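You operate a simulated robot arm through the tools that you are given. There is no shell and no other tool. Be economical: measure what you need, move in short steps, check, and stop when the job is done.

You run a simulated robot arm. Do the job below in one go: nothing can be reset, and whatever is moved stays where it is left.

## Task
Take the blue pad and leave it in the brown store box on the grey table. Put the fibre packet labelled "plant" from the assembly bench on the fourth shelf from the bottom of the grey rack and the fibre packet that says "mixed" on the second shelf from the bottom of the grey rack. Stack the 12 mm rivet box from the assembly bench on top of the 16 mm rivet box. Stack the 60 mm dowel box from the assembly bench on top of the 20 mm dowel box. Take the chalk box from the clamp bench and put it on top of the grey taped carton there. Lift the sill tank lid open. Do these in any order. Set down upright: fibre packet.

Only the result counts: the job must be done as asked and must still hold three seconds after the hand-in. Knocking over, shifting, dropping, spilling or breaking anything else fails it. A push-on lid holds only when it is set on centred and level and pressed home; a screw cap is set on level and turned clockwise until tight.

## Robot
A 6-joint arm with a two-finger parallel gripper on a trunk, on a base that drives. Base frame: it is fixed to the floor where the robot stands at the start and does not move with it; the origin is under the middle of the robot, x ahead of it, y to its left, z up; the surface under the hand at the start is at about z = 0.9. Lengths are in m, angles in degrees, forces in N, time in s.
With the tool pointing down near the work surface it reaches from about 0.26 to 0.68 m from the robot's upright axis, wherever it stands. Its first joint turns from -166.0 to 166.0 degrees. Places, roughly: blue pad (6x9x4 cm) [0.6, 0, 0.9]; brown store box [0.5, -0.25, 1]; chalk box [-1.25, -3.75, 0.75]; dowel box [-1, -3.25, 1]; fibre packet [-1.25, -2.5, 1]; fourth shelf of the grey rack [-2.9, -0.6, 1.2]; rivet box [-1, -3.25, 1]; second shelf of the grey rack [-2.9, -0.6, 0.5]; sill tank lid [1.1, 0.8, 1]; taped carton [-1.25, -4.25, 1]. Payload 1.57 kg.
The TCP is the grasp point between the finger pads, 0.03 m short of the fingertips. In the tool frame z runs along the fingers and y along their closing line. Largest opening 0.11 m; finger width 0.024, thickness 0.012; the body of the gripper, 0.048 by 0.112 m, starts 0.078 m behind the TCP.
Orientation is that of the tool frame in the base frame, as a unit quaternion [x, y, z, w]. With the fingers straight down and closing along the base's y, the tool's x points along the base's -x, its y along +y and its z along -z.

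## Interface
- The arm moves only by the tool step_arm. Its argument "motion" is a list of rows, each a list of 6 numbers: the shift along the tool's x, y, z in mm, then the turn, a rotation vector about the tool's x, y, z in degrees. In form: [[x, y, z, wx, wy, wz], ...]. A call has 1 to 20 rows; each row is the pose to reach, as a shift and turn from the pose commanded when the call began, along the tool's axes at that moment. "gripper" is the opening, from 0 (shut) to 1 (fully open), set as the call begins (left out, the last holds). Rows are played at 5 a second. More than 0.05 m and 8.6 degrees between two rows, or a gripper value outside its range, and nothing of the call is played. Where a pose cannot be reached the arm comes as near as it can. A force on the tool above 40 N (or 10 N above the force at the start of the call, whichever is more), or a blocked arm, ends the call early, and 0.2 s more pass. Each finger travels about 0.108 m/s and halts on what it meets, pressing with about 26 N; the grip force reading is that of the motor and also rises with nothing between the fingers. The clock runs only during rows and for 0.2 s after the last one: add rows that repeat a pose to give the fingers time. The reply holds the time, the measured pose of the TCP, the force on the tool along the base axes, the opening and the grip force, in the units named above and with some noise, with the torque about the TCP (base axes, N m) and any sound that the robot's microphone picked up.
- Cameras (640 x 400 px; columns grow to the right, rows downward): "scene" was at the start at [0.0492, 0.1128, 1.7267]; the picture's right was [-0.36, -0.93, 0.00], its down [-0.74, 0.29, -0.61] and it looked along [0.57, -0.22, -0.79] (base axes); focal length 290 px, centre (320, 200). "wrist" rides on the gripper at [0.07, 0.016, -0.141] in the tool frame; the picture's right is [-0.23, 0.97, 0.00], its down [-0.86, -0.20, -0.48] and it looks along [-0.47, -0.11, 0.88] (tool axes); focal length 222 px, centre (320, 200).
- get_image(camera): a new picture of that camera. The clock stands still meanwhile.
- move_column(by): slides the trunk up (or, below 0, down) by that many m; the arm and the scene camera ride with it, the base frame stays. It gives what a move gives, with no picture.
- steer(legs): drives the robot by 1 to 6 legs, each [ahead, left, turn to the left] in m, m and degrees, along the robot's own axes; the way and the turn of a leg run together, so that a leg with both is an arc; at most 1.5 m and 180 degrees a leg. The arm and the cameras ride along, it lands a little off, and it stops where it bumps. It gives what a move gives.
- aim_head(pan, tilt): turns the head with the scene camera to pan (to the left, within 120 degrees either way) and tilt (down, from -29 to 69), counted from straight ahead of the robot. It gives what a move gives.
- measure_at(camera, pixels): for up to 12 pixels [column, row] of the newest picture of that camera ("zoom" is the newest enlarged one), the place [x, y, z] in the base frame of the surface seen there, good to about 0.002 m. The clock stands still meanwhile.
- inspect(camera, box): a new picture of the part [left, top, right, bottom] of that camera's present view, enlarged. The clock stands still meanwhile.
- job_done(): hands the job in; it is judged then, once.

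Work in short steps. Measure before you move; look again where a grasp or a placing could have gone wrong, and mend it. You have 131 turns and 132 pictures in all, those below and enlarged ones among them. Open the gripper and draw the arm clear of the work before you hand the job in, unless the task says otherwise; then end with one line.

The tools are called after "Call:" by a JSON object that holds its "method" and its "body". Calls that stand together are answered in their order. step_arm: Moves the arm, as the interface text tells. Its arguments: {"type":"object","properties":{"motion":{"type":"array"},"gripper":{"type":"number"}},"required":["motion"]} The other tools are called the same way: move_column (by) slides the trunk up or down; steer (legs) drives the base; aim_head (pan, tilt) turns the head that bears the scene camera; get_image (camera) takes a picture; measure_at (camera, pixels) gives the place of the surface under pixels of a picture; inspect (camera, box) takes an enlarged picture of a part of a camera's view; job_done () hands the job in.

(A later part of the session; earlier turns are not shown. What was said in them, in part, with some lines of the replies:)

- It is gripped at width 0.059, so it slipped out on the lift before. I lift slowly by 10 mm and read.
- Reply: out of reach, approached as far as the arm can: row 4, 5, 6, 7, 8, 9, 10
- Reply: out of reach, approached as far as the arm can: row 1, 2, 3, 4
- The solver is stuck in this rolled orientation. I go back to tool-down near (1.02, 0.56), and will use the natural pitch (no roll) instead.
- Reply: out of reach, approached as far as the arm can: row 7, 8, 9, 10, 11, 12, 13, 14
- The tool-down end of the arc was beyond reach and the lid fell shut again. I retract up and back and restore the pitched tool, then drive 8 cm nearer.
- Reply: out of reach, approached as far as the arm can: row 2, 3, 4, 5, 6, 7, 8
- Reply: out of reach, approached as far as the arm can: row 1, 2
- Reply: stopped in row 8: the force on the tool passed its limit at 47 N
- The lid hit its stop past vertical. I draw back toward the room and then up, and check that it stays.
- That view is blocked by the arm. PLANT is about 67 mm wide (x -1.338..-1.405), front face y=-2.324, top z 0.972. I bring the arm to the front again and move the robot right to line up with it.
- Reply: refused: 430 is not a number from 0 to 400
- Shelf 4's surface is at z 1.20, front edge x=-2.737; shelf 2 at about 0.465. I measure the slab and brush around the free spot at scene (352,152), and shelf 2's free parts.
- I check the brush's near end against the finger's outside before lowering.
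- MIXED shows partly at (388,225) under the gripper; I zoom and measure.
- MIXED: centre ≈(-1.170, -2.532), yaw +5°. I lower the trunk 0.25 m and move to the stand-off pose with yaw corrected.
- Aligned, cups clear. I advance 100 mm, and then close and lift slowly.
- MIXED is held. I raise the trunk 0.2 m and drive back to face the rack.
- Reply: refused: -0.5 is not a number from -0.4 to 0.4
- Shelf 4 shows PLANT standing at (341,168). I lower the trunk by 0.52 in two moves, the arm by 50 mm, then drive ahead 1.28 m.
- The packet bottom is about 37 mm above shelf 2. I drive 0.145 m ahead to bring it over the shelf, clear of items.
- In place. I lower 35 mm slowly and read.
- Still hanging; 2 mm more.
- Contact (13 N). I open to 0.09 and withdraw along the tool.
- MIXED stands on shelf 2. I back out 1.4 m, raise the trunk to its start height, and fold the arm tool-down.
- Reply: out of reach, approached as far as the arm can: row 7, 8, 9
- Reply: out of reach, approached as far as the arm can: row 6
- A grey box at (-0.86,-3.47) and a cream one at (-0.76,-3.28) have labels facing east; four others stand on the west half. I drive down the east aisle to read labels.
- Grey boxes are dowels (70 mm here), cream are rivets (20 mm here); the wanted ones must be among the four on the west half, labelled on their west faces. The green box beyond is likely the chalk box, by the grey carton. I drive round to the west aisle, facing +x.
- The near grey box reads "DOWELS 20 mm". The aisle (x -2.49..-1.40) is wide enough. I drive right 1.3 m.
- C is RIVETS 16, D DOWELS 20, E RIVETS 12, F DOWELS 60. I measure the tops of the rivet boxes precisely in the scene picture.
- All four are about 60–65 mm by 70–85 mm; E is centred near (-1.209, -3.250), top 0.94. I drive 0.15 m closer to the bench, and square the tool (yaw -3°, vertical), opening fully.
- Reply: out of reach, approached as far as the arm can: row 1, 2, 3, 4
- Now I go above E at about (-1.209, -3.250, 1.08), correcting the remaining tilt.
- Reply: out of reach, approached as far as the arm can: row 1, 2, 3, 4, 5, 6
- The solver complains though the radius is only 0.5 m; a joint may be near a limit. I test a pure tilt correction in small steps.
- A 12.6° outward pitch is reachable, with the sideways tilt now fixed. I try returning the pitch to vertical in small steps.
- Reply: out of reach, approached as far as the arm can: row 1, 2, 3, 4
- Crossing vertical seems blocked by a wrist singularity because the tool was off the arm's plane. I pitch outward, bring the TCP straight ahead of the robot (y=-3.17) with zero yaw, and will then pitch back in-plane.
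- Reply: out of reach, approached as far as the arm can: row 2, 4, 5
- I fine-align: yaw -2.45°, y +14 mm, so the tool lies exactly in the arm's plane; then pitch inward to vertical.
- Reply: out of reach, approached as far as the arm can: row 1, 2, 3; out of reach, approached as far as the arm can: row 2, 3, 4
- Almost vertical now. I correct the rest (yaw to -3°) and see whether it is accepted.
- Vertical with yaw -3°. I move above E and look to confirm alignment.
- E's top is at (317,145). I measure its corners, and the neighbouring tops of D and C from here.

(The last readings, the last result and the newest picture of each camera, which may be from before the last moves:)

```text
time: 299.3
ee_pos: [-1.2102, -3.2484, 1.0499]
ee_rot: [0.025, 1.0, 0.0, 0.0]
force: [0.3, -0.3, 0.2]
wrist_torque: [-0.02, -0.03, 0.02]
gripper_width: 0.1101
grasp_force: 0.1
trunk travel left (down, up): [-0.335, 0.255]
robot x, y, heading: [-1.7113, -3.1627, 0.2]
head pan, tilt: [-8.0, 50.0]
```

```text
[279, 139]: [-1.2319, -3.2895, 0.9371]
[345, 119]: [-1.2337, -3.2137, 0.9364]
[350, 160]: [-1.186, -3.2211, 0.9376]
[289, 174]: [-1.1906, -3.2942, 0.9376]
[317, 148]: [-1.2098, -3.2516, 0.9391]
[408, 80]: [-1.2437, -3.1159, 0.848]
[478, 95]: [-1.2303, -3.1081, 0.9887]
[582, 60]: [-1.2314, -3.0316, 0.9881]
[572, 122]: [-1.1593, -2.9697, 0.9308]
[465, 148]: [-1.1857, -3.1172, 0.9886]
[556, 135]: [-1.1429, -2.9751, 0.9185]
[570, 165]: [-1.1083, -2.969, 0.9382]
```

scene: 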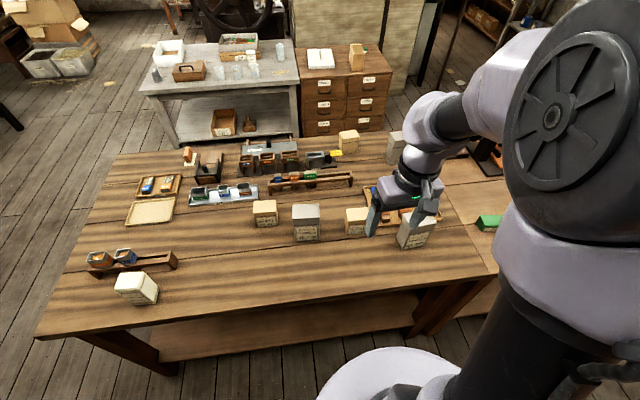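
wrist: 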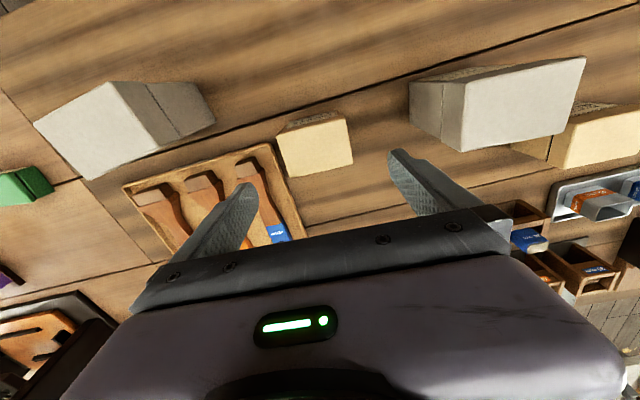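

E's centre is (-1.2105, -3.2545), yaw about -4.5°. I descend to TCP z 0.897, fingers either side.

Call:
{"method": "step_arm", "body": {"motion": [[0, -6, 20, 0, 0, 1.5], [0, -6, 60, 0, 0, 1.5], [0, -6, 100, 0, 0, 1.5], [0, -6, 135, 0, 0, 1.5], [0, -6, 153, 0, 0, 1.5], [0, -6, 153, 0, 0, 1.5]]}}

Call:
{"method": "step_arm", "body": {"motion": [[0, 0, 0, 0, 0, 0], [0, 0, 0, 0, 0, 0], [0, 0, 0, 0, 0, 0], [0, 0, 0, 0, 0, 0], [0, 0, -2, 0, 0, 0], [0, 0, -6, 0, 0, 0], [0, 0, -12, 0, 0, 0], [0, 0, -20, 0, 0, 0]], "gripper": 0}}

Call:
{"method": "get_image", "body": {"camera": "wrist"}}

```text
time: 300.7
ee_pos: [-1.2086, -3.2546, 0.8966]
ee_rot: [0.04, 0.999, 0.001, 0.0]
force: [0.9, -0.4, -0.3]
wrist_torque: [-0.02, 0.01, 0.02]
gripper_width: 0.11
grasp_force: 0.1
trunk travel left (down, up): [-0.335, 0.255]
robot x, y, heading: [-1.7122, -3.1693, 0.1]
head pan, tilt: [-8.0, 50.0]
```

```text
time: 302.5
ee_pos: [-1.2088, -3.2551, 0.9175]
ee_rot: [0.038, 0.999, 0.002, 0.0]
force: [-0.8, 0.0, -4.0]
wrist_torque: [0.0, 0.0, 0.0]
gripper_width: 0.0805
grasp_force: 26.5
trunk travel left (down, up): [-0.335, 0.255]
robot x, y, heading: [-1.715, -3.1684, 0.0]
head pan, tilt: [-8.0, 50.0]
```

```text
42 pictures are left
```

wrist: 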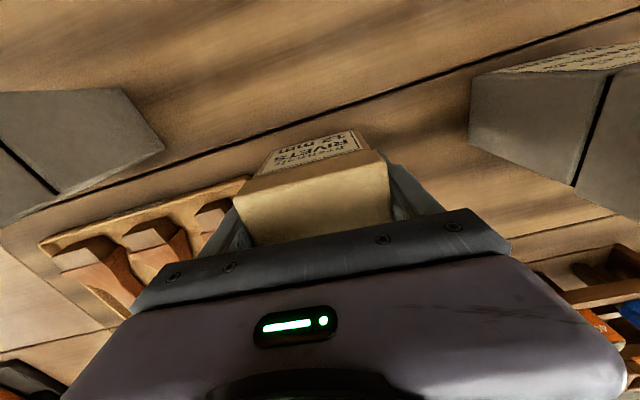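

RIVETS 12 is held (width 0.0805). I raise it to TCP z 1.09 and move partway toward C, then look at C.

Call:
{"method": "step_arm", "body": {"motion": [[0, 0, -15, 0, 0, 0], [0, 0, -40, 0, 0, 0], [0, 0, -70, 0, 0, 0], [0, 0, -105, 0, 0, 0], [0, 0, -140, 0, 0, 0], [0, 0, -172, 0, 0, 0], [-10, 20, -172, 0, 0, 0], [-30, 50, -172, 0, 0, 0], [-50, 80, -172, 0, 0, 0], [-70, 105, -172, 0, 0, 0], [-75, 115, -172, 0, 0, 0]]}}

Call:
{"method": "get_image", "body": {"camera": "wrist"}}

```text
time: 304.9
ee_pos: [-1.1258, -3.1455, 1.0895]
ee_rot: [0.039, 0.999, 0.0, -0.001]
force: [-0.1, 0.5, -4.0]
wrist_torque: [0.04, 0.01, -0.01]
gripper_width: 0.0804
grasp_force: 26.1
trunk travel left (down, up): [-0.335, 0.255]
robot x, y, heading: [-1.7138, -3.167, -0.1]
head pan, tilt: [-8.0, 50.0]
```

```text
41 pictures are left
```

wrist: 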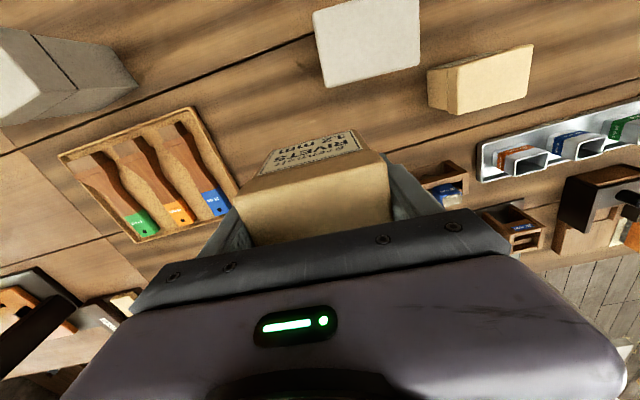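

C's top is at (490,80). I measure its corners, and D's.

Call:
{"method": "inspect", "body": {"camera": "wrist", "box": [304, 0, 544, 150]}}

Call:
{"method": "measure_at", "body": {"camera": "wrist", "pixels": [[445, 70], [530, 48], [526, 95], [462, 113], [487, 80], [495, 60], [495, 102], [314, 12], [416, 2], [418, 62], [325, 85], [365, 45]]}}

```text
2.67 times, centred on (424, 75) of wrist
```

zoom: 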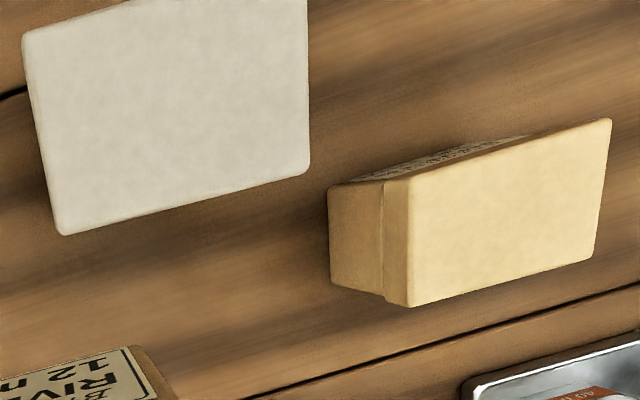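

```text
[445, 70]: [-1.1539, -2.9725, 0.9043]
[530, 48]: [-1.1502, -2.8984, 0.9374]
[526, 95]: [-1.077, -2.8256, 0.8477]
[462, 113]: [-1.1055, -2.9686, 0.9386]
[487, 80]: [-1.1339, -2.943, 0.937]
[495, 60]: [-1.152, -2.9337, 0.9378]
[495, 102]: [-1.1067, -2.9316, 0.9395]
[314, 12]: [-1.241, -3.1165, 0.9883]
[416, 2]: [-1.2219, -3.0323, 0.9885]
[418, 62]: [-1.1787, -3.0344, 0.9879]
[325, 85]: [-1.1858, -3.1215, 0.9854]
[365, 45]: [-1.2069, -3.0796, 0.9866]
```

Refine C's corners with the zoom.

Call:
{"method": "measure_at", "body": {"camera": "zoom", "pixels": [[416, 190], [604, 128], [584, 254], [416, 298], [500, 218], [410, 245], [598, 190], [510, 158], [500, 275], [300, 100], [55, 225], [40, 100]]}}

```text
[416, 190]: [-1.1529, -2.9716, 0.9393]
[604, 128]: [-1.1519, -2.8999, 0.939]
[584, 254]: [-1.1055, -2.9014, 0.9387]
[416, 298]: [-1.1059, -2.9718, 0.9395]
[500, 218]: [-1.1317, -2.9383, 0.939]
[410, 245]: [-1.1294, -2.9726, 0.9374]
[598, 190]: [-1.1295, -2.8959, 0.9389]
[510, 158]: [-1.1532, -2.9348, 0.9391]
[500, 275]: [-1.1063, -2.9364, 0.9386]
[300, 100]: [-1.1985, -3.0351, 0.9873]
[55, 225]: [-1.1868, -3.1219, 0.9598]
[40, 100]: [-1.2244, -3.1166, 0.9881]
```

C's centre is (-1.1295, -2.9355), yaw ≈0. I carry RIVETS 12 above it, turning -4.5° to match.

Call:
{"method": "step_arm", "body": {"motion": [[2, 20, 0, 0, 0, -0.5], [5, 55, 0, 0, 0, -1.2], [9, 95, 0, 0, 0, -2], [13, 140, 0, 0, 0, -3], [16, 180, 0, 0, 0, -4], [18.5, 203, 0, 0, 0, -4.5], [18.5, 209, 0, 0, 0, -4.5], [18.5, 209, 0, 0, 0, -4.5]]}}

Call:
{"method": "step_arm", "body": {"motion": [[0, 0, 10, 0, 0, 0], [0, 0, 28, 0, 0, 0], [0, 0, 46, 0, 0, 0], [0, 0, 64, 0, 0, 0], [0, 0, 80, 0, 0, 0], [0, 0, 90, 0, 0, 0], [0, 0, 90, 0, 0, 0]]}}

Call:
{"method": "get_image", "body": {"camera": "wrist"}}

Call:
{"method": "get_image", "body": {"camera": "scene"}}

```text
time: 306.7
ee_pos: [-1.1273, -2.9353, 1.0892]
ee_rot: [-0.001, 1.0, 0.001, 0.0]
force: [-0.4, 0.0, -4.0]
wrist_torque: [-0.01, -0.01, 0.02]
gripper_width: 0.0805
grasp_force: 25.7
trunk travel left (down, up): [-0.335, 0.255]
robot x, y, heading: [-1.7144, -3.1662, 0.6]
head pan, tilt: [-8.0, 50.0]
```

```text
time: 308.3
ee_pos: [-1.1288, -2.9367, 0.9994]
ee_rot: [0.001, 1.0, 0.001, 0.0]
force: [0.0, 0.9, -3.0]
wrist_torque: [0.01, -0.02, -0.01]
gripper_width: 0.0804
grasp_force: 25.9
trunk travel left (down, up): [-0.335, 0.255]
robot x, y, heading: [-1.7124, -3.1718, 0.2]
head pan, tilt: [-8.0, 50.0]
```

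```text
39 pictures are left
```

wrist: 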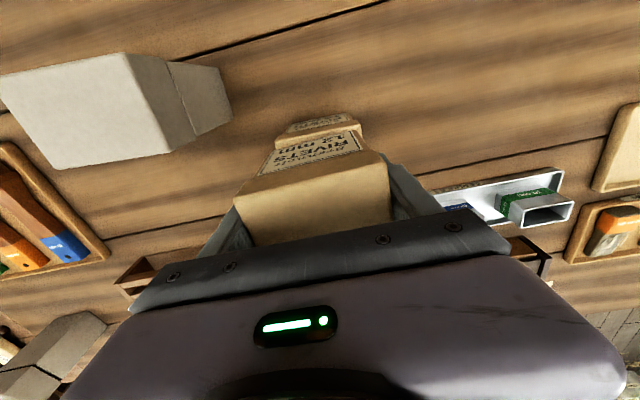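

```text
38 pictures are left
```

scene: 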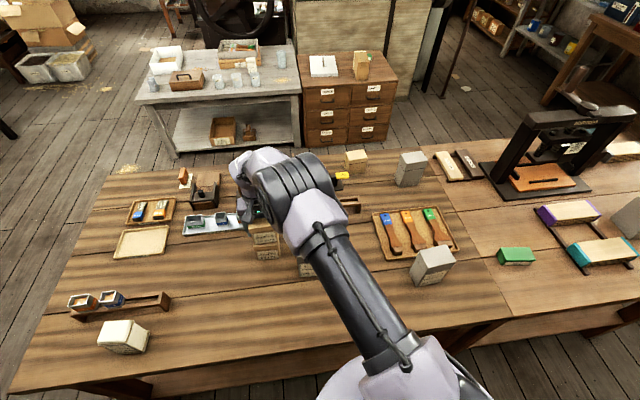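

Aligned over C. I lower the last 12 mm slowly until contact.

Call:
{"method": "step_arm", "body": {"motion": [[0, 0, 4, 0, 0, 0], [0, 0, 8, 0, 0, 0], [0, 0, 10, 0, 0, 0], [0, 0, 12, 0, 0, 0]]}}

Call:
{"method": "step_arm", "body": {"motion": [[0, 0, 0.8, 0, 0, 0], [0, 0, 1.6, 0, 0, 0]]}}

```text
time: 309.3
ee_pos: [-1.1278, -2.937, 0.9882]
ee_rot: [-0.001, 1.0, 0.0, 0.0]
force: [0.4, -0.8, -4.0]
wrist_torque: [-0.01, 0.0, 0.01]
gripper_width: 0.0803
grasp_force: 25.8
trunk travel left (down, up): [-0.335, 0.255]
robot x, y, heading: [-1.7128, -3.1667, 0.0]
head pan, tilt: [-8.0, 50.0]
```

```text
time: 309.9
ee_pos: [-1.1283, -2.9369, 0.9874]
ee_rot: [0.0, 1.0, 0.001, 0.001]
force: [-1.2, -0.7, 9.4]
wrist_torque: [-0.45, 0.36, -0.02]
gripper_width: 0.0807
grasp_force: 26.2
trunk travel left (down, up): [-0.335, 0.255]
robot x, y, heading: [-1.7153, -3.1666, 0.3]
head pan, tilt: [-8.0, 50.0]
```

Contact. I open and rise, and look.

Call:
{"method": "step_arm", "body": {"motion": [[0, 0, 0, 0, 0, 0], [0, 0, 0, 0, 0, 0], [0, 0, -20, 0, 0, 0], [0, 0, -60, 0, 0, 0], [0, 0, -105, 0, 0, 0], [0, 0, -135, 0, 0, 0]], "gripper": 1}}

Call:
{"method": "get_image", "body": {"camera": "wrist"}}

```text
time: 311.3
ee_pos: [-1.129, -2.9373, 1.1205]
ee_rot: [0.0, 1.0, 0.002, 0.0]
force: [-0.3, -0.2, 0.3]
wrist_torque: [0.02, 0.02, -0.01]
gripper_width: 0.1101
grasp_force: 0.0
trunk travel left (down, up): [-0.335, 0.255]
robot x, y, heading: [-1.7114, -3.1695, 0.3]
head pan, tilt: [-8.0, 50.0]
```

```text
37 pictures are left
```

wrist: 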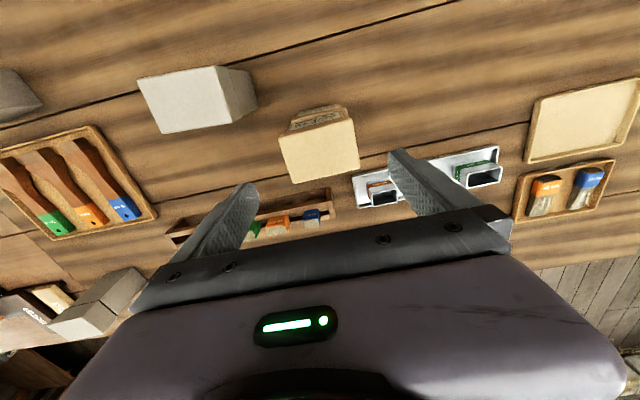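

Rivet boxes are stacked. I move above F (DOWELS 60) around (-1.29, -3.40, 1.13) to measure it.

Call:
{"method": "step_arm", "body": {"motion": [[15, -44, -2, 0, 0, 0], [30, -88, -4, 0, 0, 0], [44, -132, -6, 0, 0, 0], [59, -176, -8, 0, 0, 0], [74, -220, -10, 0, 0, 0], [88, -264, -10, 0, 0, 0], [102, -308, -10, 0, 0, 0], [117, -352, -10, 0, 0, 0], [132, -396, -10, 0, 0, 0], [146, -440, -10, 0, 0, 0], [155, -465, -10, 0, 0, 0], [155, -465, -10, 0, 0, 0]]}}

Call:
{"method": "get_image", "body": {"camera": "wrist"}}

```text
time: 313.9
ee_pos: [-1.2833, -3.4031, 1.1306]
ee_rot: [0.0, 1.0, 0.0, 0.001]
force: [-0.1, -0.1, 0.3]
wrist_torque: [0.0, -0.01, -0.05]
gripper_width: 0.1099
grasp_force: 0.1
trunk travel left (down, up): [-0.335, 0.255]
robot x, y, heading: [-1.7127, -3.1681, 0.2]
head pan, tilt: [-8.0, 50.0]
```

```text
36 pictures are left
```

wrist: 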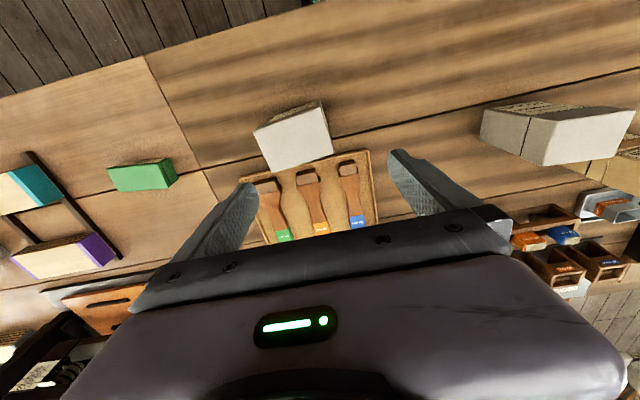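

Call:
{"method": "inspect", "body": {"camera": "wrist", "box": [230, 80, 358, 180]}}

Call:
{"method": "measure_at", "body": {"camera": "wrist", "pixels": [[256, 131], [322, 110], [331, 152], [272, 169], [293, 140], [115, 170], [176, 165], [170, 185], [118, 190], [145, 178]]}}

```text
4.00 times, centred on (294, 130) of wrist
```

zoom: 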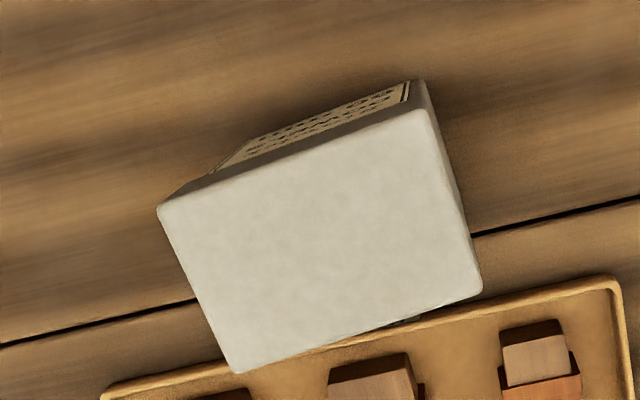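

```text
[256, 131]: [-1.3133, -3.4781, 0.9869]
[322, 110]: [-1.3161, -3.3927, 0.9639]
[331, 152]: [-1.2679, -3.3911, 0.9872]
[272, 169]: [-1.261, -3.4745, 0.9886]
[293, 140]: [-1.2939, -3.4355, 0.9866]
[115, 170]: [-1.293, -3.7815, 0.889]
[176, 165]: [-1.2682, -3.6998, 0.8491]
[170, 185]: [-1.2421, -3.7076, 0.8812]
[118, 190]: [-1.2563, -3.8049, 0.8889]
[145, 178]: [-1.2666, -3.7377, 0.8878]
```

Refine F's top corners.

Call:
{"method": "measure_at", "body": {"camera": "zoom", "pixels": [[168, 213], [416, 116], [474, 286], [240, 364], [320, 240], [290, 162], [450, 200], [360, 328], [205, 290]]}}

```text
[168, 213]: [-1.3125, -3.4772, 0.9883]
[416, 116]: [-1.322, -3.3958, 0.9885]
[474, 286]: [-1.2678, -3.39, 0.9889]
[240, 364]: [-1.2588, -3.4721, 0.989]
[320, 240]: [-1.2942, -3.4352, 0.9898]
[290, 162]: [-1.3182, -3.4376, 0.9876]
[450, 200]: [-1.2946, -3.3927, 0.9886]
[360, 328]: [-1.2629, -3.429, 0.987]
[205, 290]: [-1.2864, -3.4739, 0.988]
```

F: centre (-1.2903, -3.4338), yaw +6.5°, about 88 mm across the fingers. I align and descend to TCP z 0.925.

Call:
{"method": "step_arm", "body": {"motion": [[4, -16, 20, 0, 0, -3.2], [7, -31, 45, 0, 0, -6.5], [7, -31, 85, 0, 0, -6.5], [7, -31, 105, 0, 0, -6.5], [7, -31, 105, 0, 0, -6.5]]}}

Call:
{"method": "get_image", "body": {"camera": "wrist"}}

```text
time: 315.1
ee_pos: [-1.289, -3.432, 1.0241]
ee_rot: [-0.057, 0.998, 0.001, 0.0]
force: [0.1, 0.7, -0.8]
wrist_torque: [0.01, -0.03, -0.01]
gripper_width: 0.1101
grasp_force: 0.0
trunk travel left (down, up): [-0.335, 0.255]
robot x, y, heading: [-1.7162, -3.1677, 0.3]
head pan, tilt: [-8.0, 50.0]
```

```text
34 pictures are left
```

wrist: 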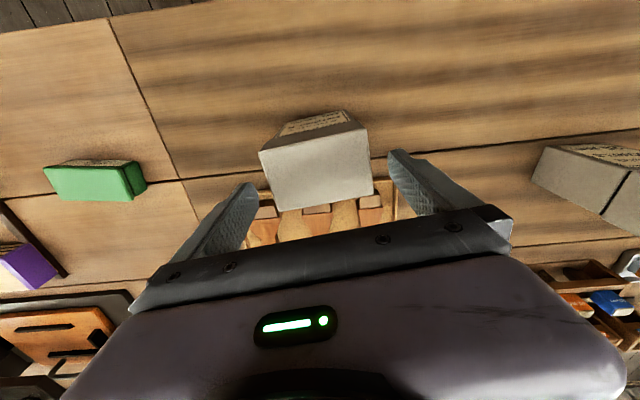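

The box is centred between the fingers. I descend 99 mm, close, and lift slowly.

Call:
{"method": "step_arm", "body": {"motion": [[1, -2, 20, 0, 0, 0], [1, -2, 45, 0, 0, 0], [1, -2, 70, 0, 0, 0], [1, -2, 90, 0, 0, 0], [1, -2, 99, 0, 0, 0], [1, -2, 99, 0, 0, 0]]}}

Call:
{"method": "step_arm", "body": {"motion": [[0, 0, 0, 0, 0, 0], [0, 0, 0, 0, 0, 0], [0, 0, 0, 0, 0, 0], [0, 0, 0, 0, 0, 0], [0, 0, -2, 0, 0, 0], [0, 0, -6, 0, 0, 0], [0, 0, -12, 0, 0, 0], [0, 0, -20, 0, 0, 0]], "gripper": 0}}

Call:
{"method": "step_arm", "body": {"motion": [[0, 0, -15, 0, 0, 0], [0, 0, -40, 0, 0, 0], [0, 0, -70, 0, 0, 0], [0, 0, -105, 0, 0, 0], [0, 0, -140, 0, 0, 0], [0, 0, -165, 0, 0, 0], [0, 0, -170, 0, 0, 0]]}}

Call:
{"method": "get_image", "body": {"camera": "wrist"}}

```text
time: 316.5
ee_pos: [-1.2904, -3.4348, 0.9252]
ee_rot: [-0.056, 0.998, 0.0, -0.001]
force: [-0.8, 0.1, -0.4]
wrist_torque: [0.02, 0.02, -0.01]
gripper_width: 0.1101
grasp_force: 0.0
trunk travel left (down, up): [-0.335, 0.255]
robot x, y, heading: [-1.7143, -3.1676, 0.1]
head pan, tilt: [-8.0, 50.0]
```

```text
time: 318.3
ee_pos: [-1.2907, -3.4347, 0.9458]
ee_rot: [-0.057, 0.998, 0.001, 0.0]
force: [-0.2, 0.2, -4.1]
wrist_torque: [0.0, 0.04, 0.03]
gripper_width: 0.09
grasp_force: 26.0
trunk travel left (down, up): [-0.335, 0.255]
robot x, y, heading: [-1.7139, -3.1662, 0.3]
head pan, tilt: [-8.0, 50.0]
```

```text
time: 319.9
ee_pos: [-1.2908, -3.4358, 1.1157]
ee_rot: [-0.056, 0.998, 0.001, 0.0]
force: [0.0, 0.7, -2.8]
wrist_torque: [-0.01, 0.03, -0.01]
gripper_width: 0.0898
grasp_force: 26.6
trunk travel left (down, up): [-0.335, 0.255]
robot x, y, heading: [-1.714, -3.1688, -0.2]
head pan, tilt: [-8.0, 50.0]
```

```text
33 pictures are left
```

wrist: 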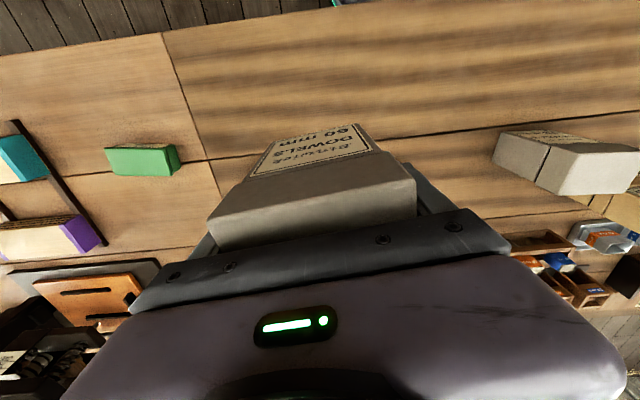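

DOWELS 60 is held (0.090). I move partway toward D and measure D's top corners.

Call:
{"method": "step_arm", "body": {"motion": [[-10, 20, -8, 0, 0, 0], [-28, 57, -16, 0, 0, 0], [-46, 94, -25, 0, 0, 0], [-65, 132, -25, 0, 0, 0], [-82, 167, -25, 0, 0, 0], [-92, 187, -25, 0, 0, 0], [-92, 187, -25, 0, 0, 0]]}}

Call:
{"method": "inspect", "body": {"camera": "wrist", "box": [380, 40, 620, 190]}}

```text
time: 321.5
ee_pos: [-1.221, -3.238, 1.1419]
ee_rot: [-0.056, 0.998, 0.002, 0.0]
force: [0.9, 0.6, -4.8]
wrist_torque: [0.01, -0.01, -0.02]
gripper_width: 0.0899
grasp_force: 26.1
trunk travel left (down, up): [-0.335, 0.255]
robot x, y, heading: [-1.7166, -3.1656, 0.1]
head pan, tilt: [-8.0, 50.0]
```

```text
2.67 times, centred on (500, 115) of wrist
```

zoom: 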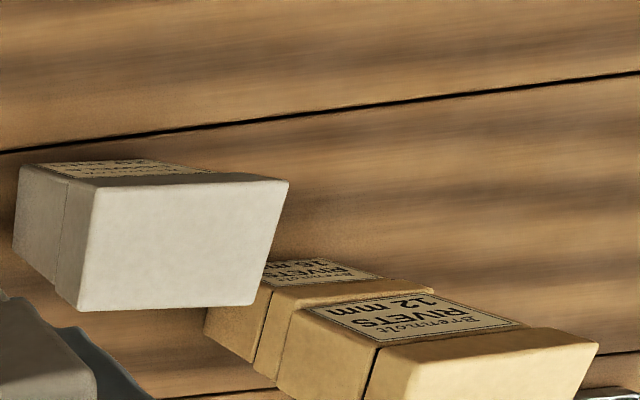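

Call:
{"method": "measure_at", "body": {"camera": "zoom", "pixels": [[98, 196], [280, 188], [250, 300], [82, 303], [175, 245], [90, 250], [265, 245], [190, 190], [165, 303], [295, 350]]}}

```text
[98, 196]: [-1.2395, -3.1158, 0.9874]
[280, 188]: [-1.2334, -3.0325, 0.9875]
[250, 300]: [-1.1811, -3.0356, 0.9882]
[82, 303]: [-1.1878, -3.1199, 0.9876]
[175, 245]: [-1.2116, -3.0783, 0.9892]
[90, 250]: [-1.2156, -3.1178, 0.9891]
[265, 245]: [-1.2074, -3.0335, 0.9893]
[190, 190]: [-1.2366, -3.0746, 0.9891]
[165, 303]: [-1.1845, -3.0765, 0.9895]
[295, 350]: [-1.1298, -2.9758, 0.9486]
```

D: centre (-1.2105, -3.076), yaw -4.4°. I carry F above D, turning 10.9° to match.

Call:
{"method": "step_arm", "body": {"motion": [[-3, 15, 0, 0, 0, 1.5], [-8, 45, 0, 0, 0, 4], [-14, 78, 0, 0, 0, 6.5], [-20, 112, 0, 0, 0, 9], [-26, 145, 0, 0, 0, 10.9], [-28.7, 160, 0, 0, 0, 10.9], [-28.7, 160, 0, 0, 0, 10.9]]}}

Call:
{"method": "step_arm", "body": {"motion": [[0, 0, 10, 0, 0, 0], [0, 0, 25, 0, 0, 0], [0, 0, 42, 0, 0, 0], [0, 0, 56, 0, 0, 0], [0, 0, 66, 0, 0, 0], [0, 0, 70, 0, 0, 0], [0, 0, 70, 0, 0, 0]]}}

Call:
{"method": "get_image", "body": {"camera": "wrist"}}

```text
time: 323.1
ee_pos: [-1.2108, -3.0749, 1.141]
ee_rot: [0.038, 0.999, 0.001, 0.0]
force: [-0.2, -0.6, -3.0]
wrist_torque: [-0.05, 0.01, 0.02]
gripper_width: 0.0899
grasp_force: 26.3
trunk travel left (down, up): [-0.335, 0.255]
robot x, y, heading: [-1.7131, -3.1651, 0.1]
head pan, tilt: [-8.0, 50.0]
```

```text
time: 324.7
ee_pos: [-1.2086, -3.0769, 1.0716]
ee_rot: [0.039, 0.999, 0.001, 0.001]
force: [0.4, -0.2, -3.2]
wrist_torque: [0.02, 0.01, -0.02]
gripper_width: 0.09
grasp_force: 25.7
trunk travel left (down, up): [-0.335, 0.255]
robot x, y, heading: [-1.7149, -3.1678, 0.1]
head pan, tilt: [-8.0, 50.0]
```

```text
31 pictures are left
```

wrist: 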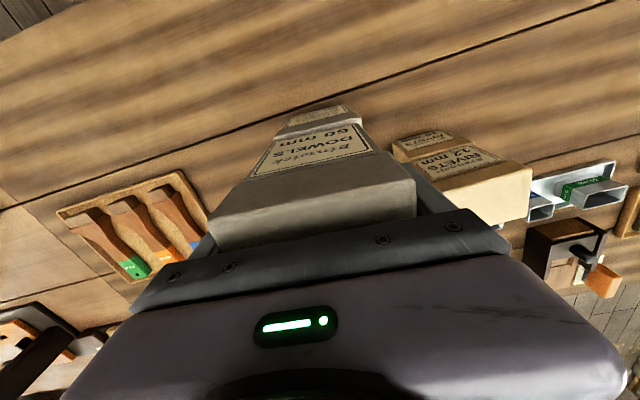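

Aligned. I lower 7–9 mm to contact.

Call:
{"method": "step_arm", "body": {"motion": [[0, 0, 3, 0, 0, 0], [0, 0, 5.5, 0, 0, 0], [0, 0, 7, 0, 0, 0]]}}

Call:
{"method": "step_arm", "body": {"motion": [[0, 0, 0.8, 0, 0, 0], [0, 0, 1.6, 0, 0, 0]]}}

```text
time: 325.5
ee_pos: [-1.2121, -3.0767, 1.0668]
ee_rot: [0.038, 0.999, 0.001, 0.002]
force: [1.4, -0.2, 17.4]
wrist_torque: [-0.57, 0.5, -0.01]
gripper_width: 0.0901
grasp_force: 25.7
trunk travel left (down, up): [-0.335, 0.255]
robot x, y, heading: [-1.712, -3.168, 0.3]
head pan, tilt: [-8.0, 50.0]
```

```text
time: 326.1
ee_pos: [-1.2109, -3.077, 1.0642]
ee_rot: [0.039, 0.999, 0.0, 0.002]
force: [3.4, -1.0, 25.9]
wrist_torque: [-0.77, -0.04, 0.07]
gripper_width: 0.0899
grasp_force: 26.2
trunk travel left (down, up): [-0.335, 0.255]
robot x, y, heading: [-1.7128, -3.1706, 0.1]
head pan, tilt: [-8.0, 50.0]
```

Firm contact. I relax by 1.5 mm, then open and rise.

Call:
{"method": "step_arm", "body": {"motion": [[0, 0, -1.5, 0, 0, 0], [0, 0, -1.5, 0, 0, 0]]}}

Call:
{"method": "step_arm", "body": {"motion": [[0, 0, 0, 0, 0, 0], [0, 0, 0, 0, 0, 0], [0, 0, -15, 0, 0, 0], [0, 0, -45, 0, 0, 0], [0, 0, -80, 0, 0, 0]], "gripper": 0.97}}

Call:
{"method": "get_image", "body": {"camera": "wrist"}}

```text
time: 326.7
ee_pos: [-1.2101, -3.0759, 1.0641]
ee_rot: [0.038, 0.999, 0.001, 0.0]
force: [3.0, -1.5, 8.8]
wrist_torque: [-0.23, -0.63, 0.0]
gripper_width: 0.0898
grasp_force: 26.0
trunk travel left (down, up): [-0.335, 0.255]
robot x, y, heading: [-1.7148, -3.1696, 0.2]
head pan, tilt: [-8.0, 50.0]
```

```text
time: 327.9
ee_pos: [-1.2095, -3.0771, 1.146]
ee_rot: [0.038, 0.999, 0.001, 0.0]
force: [0.0, -0.6, -0.8]
wrist_torque: [0.0, -0.01, 0.02]
gripper_width: 0.1068
grasp_force: 0.0
trunk travel left (down, up): [-0.335, 0.255]
robot x, y, heading: [-1.7126, -3.1664, 0.2]
head pan, tilt: [-8.0, 50.0]
```

```text
30 pictures are left
```

wrist: 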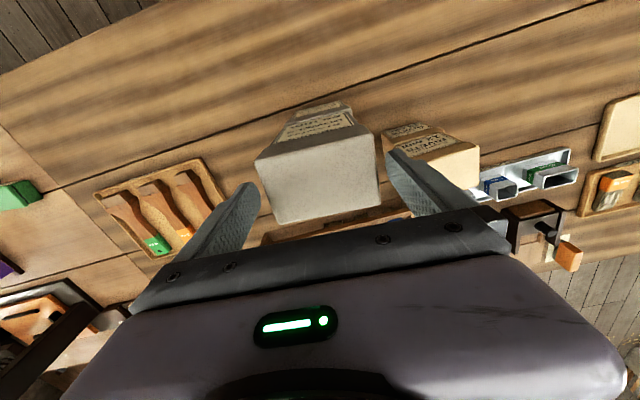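

Dowels stacked. I raise the trunk 0.1 m to clear the stack, then drive right 0.78 m toward the chalk box.

Call:
{"method": "move_column", "body": {"by": 0.1}}

Call:
{"method": "steer", "body": {"legs": [[0, -0.8, 0]]}}

Call:
{"method": "aim_head", "body": {"pan": 25, "tilt": 45}}

Call:
{"method": "get_image", "body": {"camera": "scene"}}

Call:
{"method": "get_image", "body": {"camera": "wrist"}}

```text
time: 329.2
ee_pos: [-1.2097, -3.0768, 1.2455]
ee_rot: [0.038, 0.999, 0.001, 0.0]
force: [0.4, 0.0, -0.9]
wrist_torque: [-0.03, -0.02, -0.01]
gripper_width: 0.1066
grasp_force: 0.0
trunk travel left (down, up): [-0.435, 0.155]
robot x, y, heading: [-1.7137, -3.1619, 0.2]
head pan, tilt: [-8.0, 50.0]
```

```text
time: 333.5
ee_pos: [-1.2094, -3.8798, 1.2448]
ee_rot: [0.039, 0.999, 0.0, 0.0]
force: [-0.3, 0.1, -0.5]
wrist_torque: [0.01, -0.01, -0.02]
gripper_width: 0.107
grasp_force: 0.0
trunk travel left (down, up): [-0.435, 0.155]
robot x, y, heading: [-1.7096, -3.9715, 0.0]
head pan, tilt: [-8.0, 50.0]
```

```text
time: 334.5
ee_pos: [-1.2095, -3.8793, 1.2457]
ee_rot: [0.039, 0.999, 0.001, 0.0]
force: [-0.3, 0.3, 0.3]
wrist_torque: [0.03, -0.02, -0.02]
gripper_width: 0.1066
grasp_force: 0.1
trunk travel left (down, up): [-0.435, 0.155]
robot x, y, heading: [-1.7136, -3.9714, -0.3]
head pan, tilt: [25.0, 45.0]
```

```text
29 pictures are left
```

scene: 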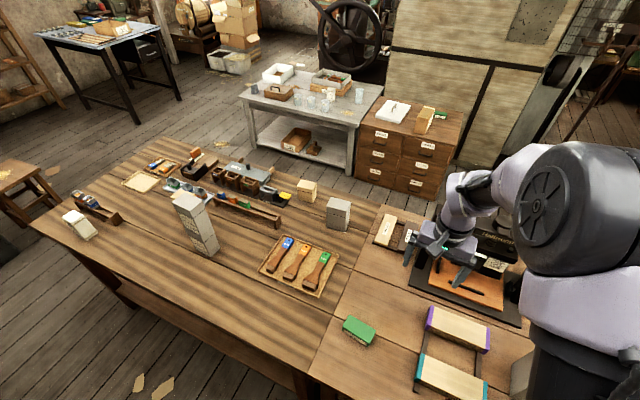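

```text
28 pictures are left
```

wrist: 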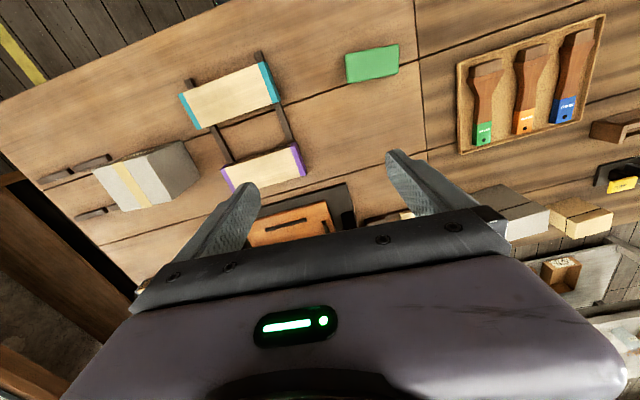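

Green box at wrist (372,63), carton at (150,175). I zoom to read the labels and check stacks.

Call:
{"method": "inspect", "body": {"camera": "scene", "box": [330, 300, 400, 350]}}

Call:
{"method": "inspect", "body": {"camera": "scene", "box": [150, 170, 300, 270]}}

Call:
{"method": "inspect", "body": {"camera": "wrist", "box": [60, 30, 420, 230]}}

```text
8.00 times, centred on (365, 325) of scene
```

zoom: 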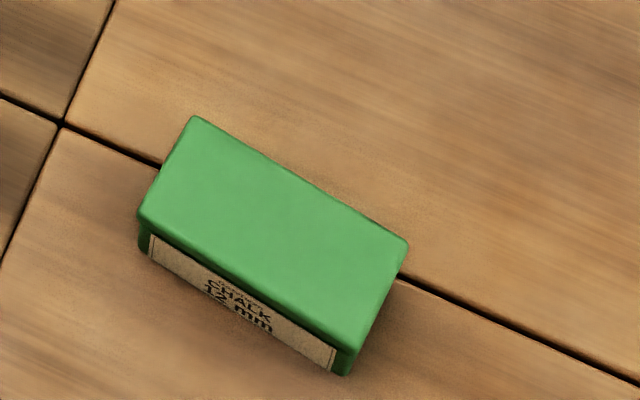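

```text
4.00 times, centred on (225, 220) of scene
```

zoom: 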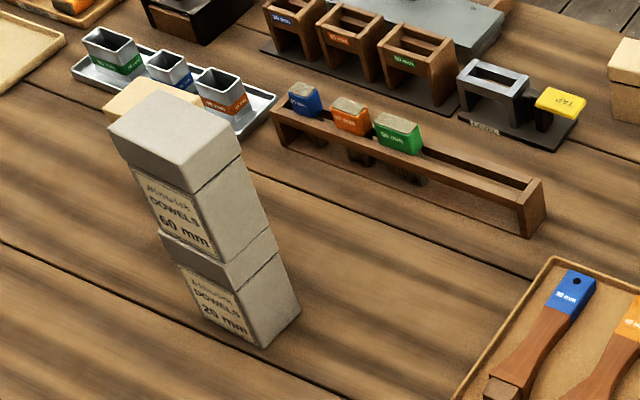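

```text
1.78 times, centred on (240, 130) of wrist
```

zoom: 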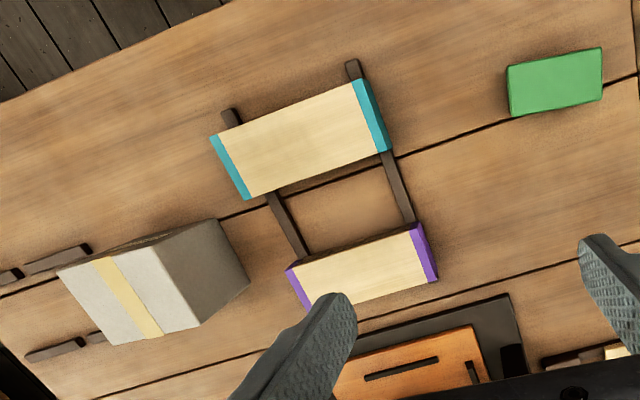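

The green box is "CHALK 12 mm"; the taped carton is at zoom (130,290). I measure both tops.

Call:
{"method": "measure_at", "body": {"camera": "zoom", "pixels": [[513, 71], [598, 53], [598, 95], [516, 112], [555, 83], [64, 274], [150, 244], [196, 322], [116, 340], [130, 295], [250, 285], [110, 260]]}}

```text
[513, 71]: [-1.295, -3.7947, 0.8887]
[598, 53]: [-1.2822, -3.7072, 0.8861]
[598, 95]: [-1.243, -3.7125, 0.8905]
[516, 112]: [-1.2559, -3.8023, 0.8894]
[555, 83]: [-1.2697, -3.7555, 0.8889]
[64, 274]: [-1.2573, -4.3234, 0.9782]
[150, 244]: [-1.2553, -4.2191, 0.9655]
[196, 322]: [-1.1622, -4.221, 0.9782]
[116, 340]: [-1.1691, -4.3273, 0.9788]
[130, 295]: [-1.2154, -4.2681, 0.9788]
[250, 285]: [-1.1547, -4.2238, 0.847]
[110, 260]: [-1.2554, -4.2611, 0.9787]
```

Chalk: centre (-1.269, -3.754), top 0.889, yaw -8.3°; carton top 0.979, centre (-1.212, -4.272). I lower the trunk 0.1 m and move above the chalk with the tool turned so the fingers close across its short side.

Call:
{"method": "move_column", "body": {"by": -0.1}}

Call:
{"method": "step_arm", "body": {"motion": [[6, 10, 7, 0, 0, 7.8], [12, 20, 14, 0, 0, 15.6], [17, 30, 22, 0, 0, 23.5], [23, 40, 30, 0, 0, 31.3], [29, 50, 37, 0, 0, 39.1], [35, 60, 45, 0, 0, 47], [40, 70, 52, 0, 0, 54.8], [46, 80, 60, 0, 0, 62.6], [52, 90, 67, 0, 0, 70.4], [58, 100, 75, 0, 0, 78.2], [64, 110, 82, 0, 0, 86], [69, 120, 90, 0, 0, 93.9], [69, 120, 90, 0, 0, 93.9]]}}

Call:
{"method": "get_image", "body": {"camera": "wrist"}}

```text
time: 335.9
ee_pos: [-1.21, -3.8793, 1.1449]
ee_rot: [0.039, 0.999, 0.001, 0.0]
force: [0.2, -0.2, -0.4]
wrist_torque: [0.02, -0.04, 0.01]
gripper_width: 0.1065
grasp_force: 0.1
trunk travel left (down, up): [-0.335, 0.255]
robot x, y, heading: [-1.7126, -3.9662, -0.2]
head pan, tilt: [25.0, 45.0]
```

```text
time: 338.6
ee_pos: [-1.2681, -3.7539, 1.0551]
ee_rot: [0.757, 0.654, 0.001, 0.0]
force: [-0.4, -0.2, -0.2]
wrist_torque: [-0.04, 0.01, -0.02]
gripper_width: 0.1068
grasp_force: 0.0
trunk travel left (down, up): [-0.335, 0.255]
robot x, y, heading: [-1.7154, -3.9681, 0.2]
head pan, tilt: [25.0, 45.0]
```

```text
24 pictures are left
```

wrist: 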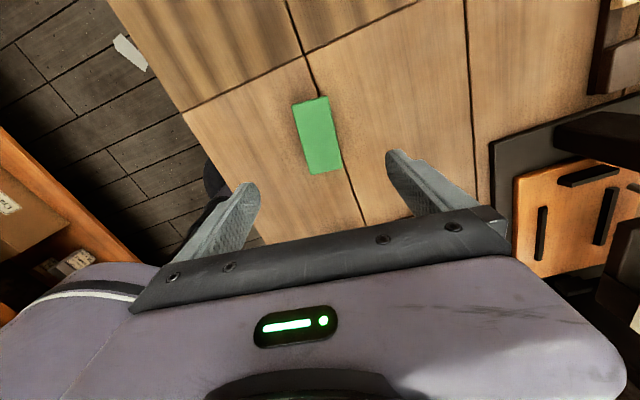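

The chalk lies between the fingers. I refine its corners.

Call:
{"method": "measure_at", "body": {"camera": "wrist", "pixels": [[295, 106], [325, 99], [339, 166], [310, 172], [317, 136]]}}

```text
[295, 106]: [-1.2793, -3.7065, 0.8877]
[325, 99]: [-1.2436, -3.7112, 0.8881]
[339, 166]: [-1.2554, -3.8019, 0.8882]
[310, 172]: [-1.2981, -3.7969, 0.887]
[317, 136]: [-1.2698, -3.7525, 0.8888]
```

Centred. I descend to TCP z 0.885, close, and lift slowly.

Call:
{"method": "step_arm", "body": {"motion": [[0, -1, 30, 0, 0, 0], [0, -1, 70, 0, 0, 0], [0, -1, 110, 0, 0, 0], [0, -1, 145, 0, 0, 0], [0, -1, 163, 0, 0, 0], [0, -1, 170, 0, 0, 0], [0, -1, 170, 0, 0, 0]]}}

Call:
{"method": "step_arm", "body": {"motion": [[0, 0, 0, 0, 0, 0], [0, 0, 0, 0, 0, 0], [0, 0, 0, 0, 0, 0], [0, 0, 0, 0, 0, 0], [0, 0, 0, 0, 0, 0], [0, 0, -2, 0, 0, 0], [0, 0, -6, 0, 0, 0], [0, 0, -12, 0, 0, 0], [0, 0, -20, 0, 0, 0]], "gripper": 0}}

Call:
{"method": "step_arm", "body": {"motion": [[0, 0, -12, 0, 0, 0], [0, 0, -35, 0, 0, 0], [0, 0, -65, 0, 0, 0], [0, 0, -100, 0, 0, 0], [0, 0, -130, 0, 0, 0], [0, 0, -150, 0, 0, 0], [0, 0, -160, 0, 0, 0]]}}

Call:
{"method": "get_image", "body": {"camera": "wrist"}}

```text
time: 340.2
ee_pos: [-1.2714, -3.7524, 0.8848]
ee_rot: [0.757, 0.654, 0.001, -0.001]
force: [0.1, 0.3, -0.3]
wrist_torque: [0.0, -0.03, 0.01]
gripper_width: 0.1068
grasp_force: 0.1
trunk travel left (down, up): [-0.335, 0.255]
robot x, y, heading: [-1.7098, -3.972, -0.2]
head pan, tilt: [25.0, 45.0]
```

```text
time: 342.2
ee_pos: [-1.2694, -3.7535, 0.9053]
ee_rot: [0.756, 0.654, 0.001, -0.001]
force: [-0.4, -0.3, -1.8]
wrist_torque: [0.02, 0.02, 0.01]
gripper_width: 0.0499
grasp_force: 25.4
trunk travel left (down, up): [-0.335, 0.255]
robot x, y, heading: [-1.7147, -3.9695, 0.2]
head pan, tilt: [25.0, 45.0]
```

```text
time: 343.9
ee_pos: [-1.2707, -3.7541, 1.0657]
ee_rot: [0.757, 0.654, 0.0, 0.0]
force: [0.6, -1.1, -0.6]
wrist_torque: [0.01, -0.01, 0.04]
gripper_width: 0.0498
grasp_force: 25.8
trunk travel left (down, up): [-0.335, 0.255]
robot x, y, heading: [-1.7149, -3.9718, -0.1]
head pan, tilt: [25.0, 45.0]
```

```text
23 pictures are left
```

wrist: 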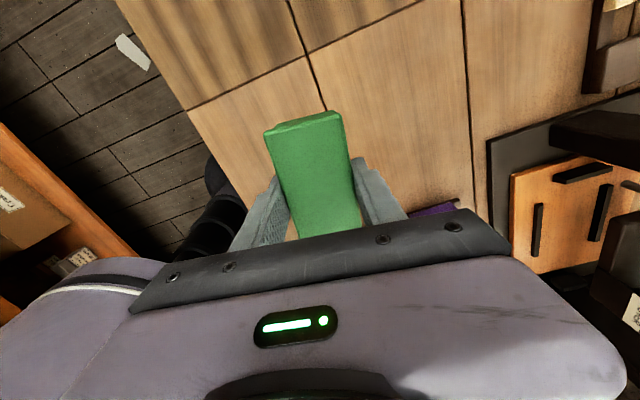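

Chalk held (0.050). I carry it level to above the carton (-1.212, -4.272), z about 1.085.

Call:
{"method": "step_arm", "body": {"motion": [[-8, 2, -5, 0, 0, 0], [-30, 8, -12, 0, 0, -0.3], [-62, 16, -20, 0, 0, -0.6], [-97, 26, -20, 0, 0, -1], [-132, 35, -20, 0, 0, -1.4], [-167, 44, -20, 0, 0, -1.8], [-202, 54, -20, 0, 0, -2.2], [-237, 63, -20, 0, 0, -2.6], [-272, 72, -20, 0, 0, -3], [-307, 81, -20, 0, 0, -3.4], [-342, 91, -20, 0, 0, -3.8], [-377, 100, -20, 0, 0, -4.2], [-412, 109, -20, 0, 0, -4.6], [-447, 118, -20, 0, 0, -5], [-478, 127, -20, 0, 0, -5], [-497, 132, -20, 0, 0, -5], [-504, 134, -20, 0, 0, -5], [-504, 134, -20, 0, 0, -5]]}}

Call:
{"method": "get_image", "body": {"camera": "wrist"}}

```text
time: 347.6
ee_pos: [-1.2099, -4.2726, 1.0847]
ee_rot: [0.727, 0.686, 0.001, 0.0]
force: [-0.3, 1.2, -1.0]
wrist_torque: [0.01, 0.01, 0.02]
gripper_width: 0.0496
grasp_force: 25.9
trunk travel left (down, up): [-0.335, 0.255]
robot x, y, heading: [-1.7125, -3.9705, -0.1]
head pan, tilt: [25.0, 45.0]
```

```text
22 pictures are left
```

wrist: 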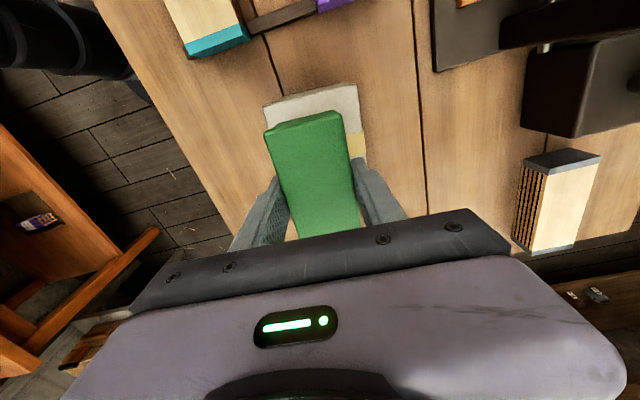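

The chalk hangs over the carton. I verify the carton's visible edges from here.

Call:
{"method": "measure_at", "body": {"camera": "wrist", "pixels": [[268, 112], [354, 88], [362, 150], [270, 125], [310, 105], [358, 120], [348, 112]]}}

```text
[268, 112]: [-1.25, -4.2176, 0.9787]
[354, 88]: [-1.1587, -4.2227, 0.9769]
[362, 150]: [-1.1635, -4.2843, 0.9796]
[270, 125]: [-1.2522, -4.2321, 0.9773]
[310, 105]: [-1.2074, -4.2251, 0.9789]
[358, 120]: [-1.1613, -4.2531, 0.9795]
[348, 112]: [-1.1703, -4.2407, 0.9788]
```

Carton centre ≈(-1.208, -4.273), matching. I lower 69 mm slowly and check contact.

Call:
{"method": "step_arm", "body": {"motion": [[0, 0, 8, 0, 0, 0], [0, 0, 22, 0, 0, 0], [0, 0, 38, 0, 0, 0], [0, 0, 52, 0, 0, 0], [0, 0, 62, 0, 0, 0], [0, 0, 67, 0, 0, 0], [0, 0, 69, 0, 0, 0]]}}

Call:
{"method": "step_arm", "body": {"motion": [[0, 0, 0.8, 0, 0, 0], [0, 0, 1.6, 0, 0, 0]]}}

```text
time: 349.2
ee_pos: [-1.2099, -4.2716, 1.0159]
ee_rot: [0.728, 0.686, 0.001, -0.001]
force: [0.7, -0.4, -0.7]
wrist_torque: [0.03, -0.01, 0.03]
gripper_width: 0.0498
grasp_force: 25.9
trunk travel left (down, up): [-0.335, 0.255]
robot x, y, heading: [-1.7132, -3.9706, 0.0]
head pan, tilt: [25.0, 45.0]
```

```text
time: 349.9
ee_pos: [-1.2105, -4.273, 1.0144]
ee_rot: [0.728, 0.686, 0.001, 0.001]
force: [-0.5, -1.1, 7.7]
wrist_torque: [0.27, 0.13, 0.04]
gripper_width: 0.0497
grasp_force: 26.3
trunk travel left (down, up): [-0.335, 0.255]
robot x, y, heading: [-1.7109, -3.9702, 0.1]
head pan, tilt: [25.0, 45.0]
```

Contact. I open and rise.

Call:
{"method": "step_arm", "body": {"motion": [[0, 0, 0, 0, 0, 0], [0, 0, 0, 0, 0, 0], [0, 0, -15, 0, 0, 0], [0, 0, -50, 0, 0, 0], [0, 0, -90, 0, 0, 0], [0, 0, -120, 0, 0, 0]], "gripper": 0.85}}

Call:
{"method": "get_image", "body": {"camera": "wrist"}}

Call:
{"method": "get_image", "body": {"camera": "scene"}}

```text
time: 351.2
ee_pos: [-1.2119, -4.2715, 1.1345]
ee_rot: [0.728, 0.685, 0.001, 0.0]
force: [-0.8, 0.0, -0.4]
wrist_torque: [-0.01, 0.01, -0.02]
gripper_width: 0.0933
grasp_force: 0.0
trunk travel left (down, up): [-0.335, 0.255]
robot x, y, heading: [-1.71, -3.9681, -0.1]
head pan, tilt: [25.0, 45.0]
```

```text
21 pictures are left
```

wrist: 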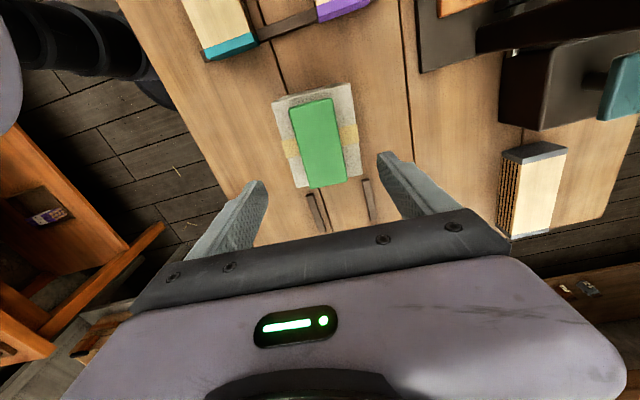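

```text
20 pictures are left
```

scene: 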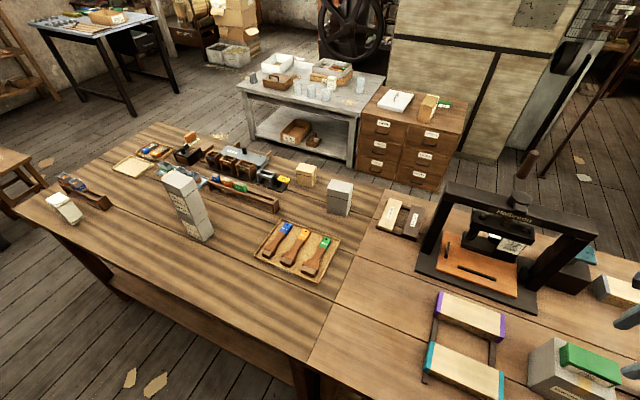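

Chalk sits flat on the carton, stacks intact. I raise the trunk and back the robot off to leave the work clear.

Call:
{"method": "move_column", "body": {"by": 0.15}}

Call:
{"method": "steer", "body": {"legs": [[-0.25, 0, 0]]}}

Call:
{"method": "aim_head", "body": {"pan": 40, "tilt": 35}}

Call:
{"method": "get_image", "body": {"camera": "scene"}}

Call:
{"method": "inspect", "body": {"camera": "scene", "box": [140, 130, 300, 230]}}

```text
time: 353.0
ee_pos: [-1.2115, -4.273, 1.2839]
ee_rot: [0.728, 0.686, 0.001, 0.0]
force: [0.1, -0.2, -0.2]
wrist_torque: [0.0, 0.0, 0.01]
gripper_width: 0.0937
grasp_force: 0.1
trunk travel left (down, up): [-0.485, 0.105]
robot x, y, heading: [-1.7123, -3.9692, -0.1]
head pan, tilt: [25.0, 45.0]
```

```text
time: 354.8
ee_pos: [-1.4632, -4.2746, 1.2854]
ee_rot: [0.729, 0.685, 0.0, -0.001]
force: [-0.7, -1.0, -0.4]
wrist_torque: [0.04, 0.01, 0.04]
gripper_width: 0.0937
grasp_force: 0.0
trunk travel left (down, up): [-0.485, 0.105]
robot x, y, heading: [-1.9667, -3.9682, -0.3]
head pan, tilt: [25.0, 45.0]
```

```text
time: 355.6
ee_pos: [-1.4624, -4.2739, 1.2846]
ee_rot: [0.728, 0.686, 0.0, 0.0]
force: [0.1, -0.1, -0.8]
wrist_torque: [-0.03, 0.03, 0.0]
gripper_width: 0.0934
grasp_force: 0.0
trunk travel left (down, up): [-0.485, 0.105]
robot x, y, heading: [-1.9621, -3.972, -0.1]
head pan, tilt: [40.0, 35.0]
```

```text
19 pictures are left
```

scene: 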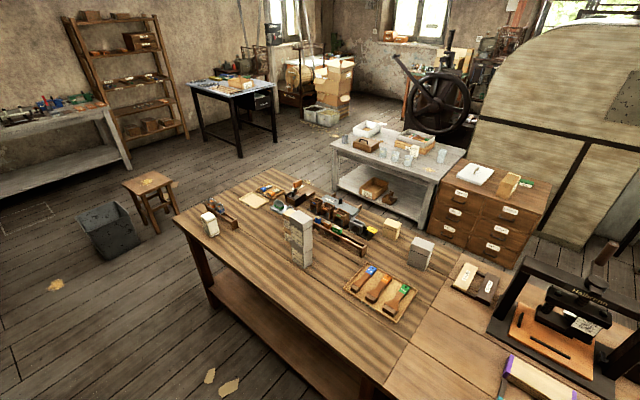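

```text
4.00 times, centred on (220, 180) of scene
```

zoom: 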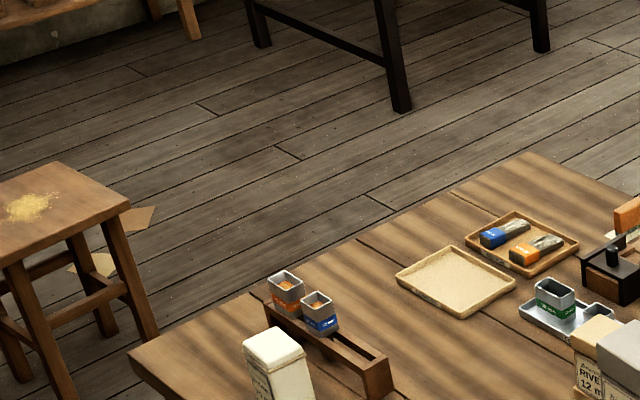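

Both stacks stand. One far zoom toward the sill shelf (around (245,70)) to see the lid.

Call:
{"method": "inspect", "body": {"camera": "scene", "box": [225, 50, 289, 90]}}

```text
10.00 times, centred on (257, 70) of scene
```

zoom: 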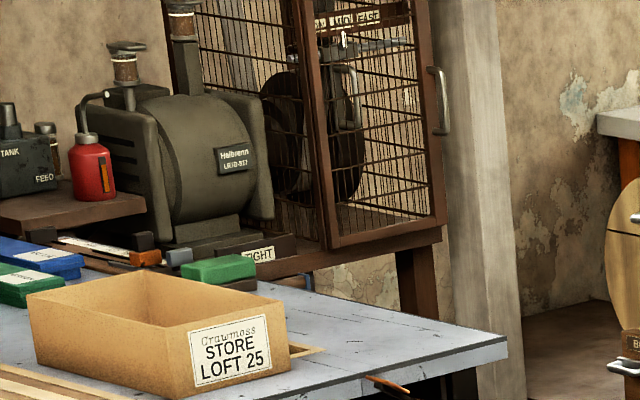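

The store box is in place; the pot is just left of that view, so I look once there.

Call:
{"method": "inspect", "body": {"camera": "scene", "box": [195, 50, 259, 90]}}

```text
10.00 times, centred on (227, 70) of scene
```

zoom: 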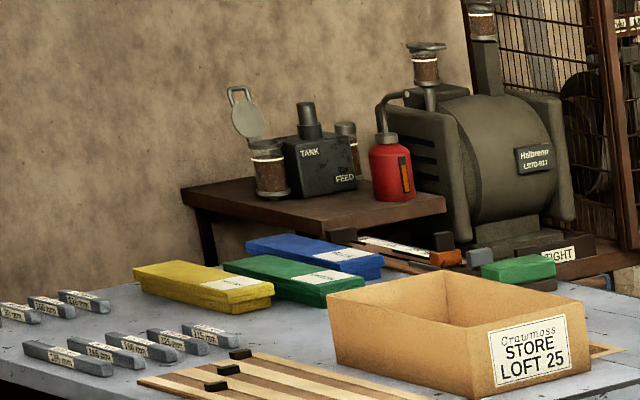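

The tank lid stands open and everything else is in place, so I hand the job in.

Call:
{"method": "job_done", "body": {}}

```text
The job is handed in.
```

All six parts of the job are done and I have handed it in: the pad is in the store box, both fibre packets stand upright on their shelves, the rivet, dowel and chalk boxes are stacked, and the sill tank lid is open.
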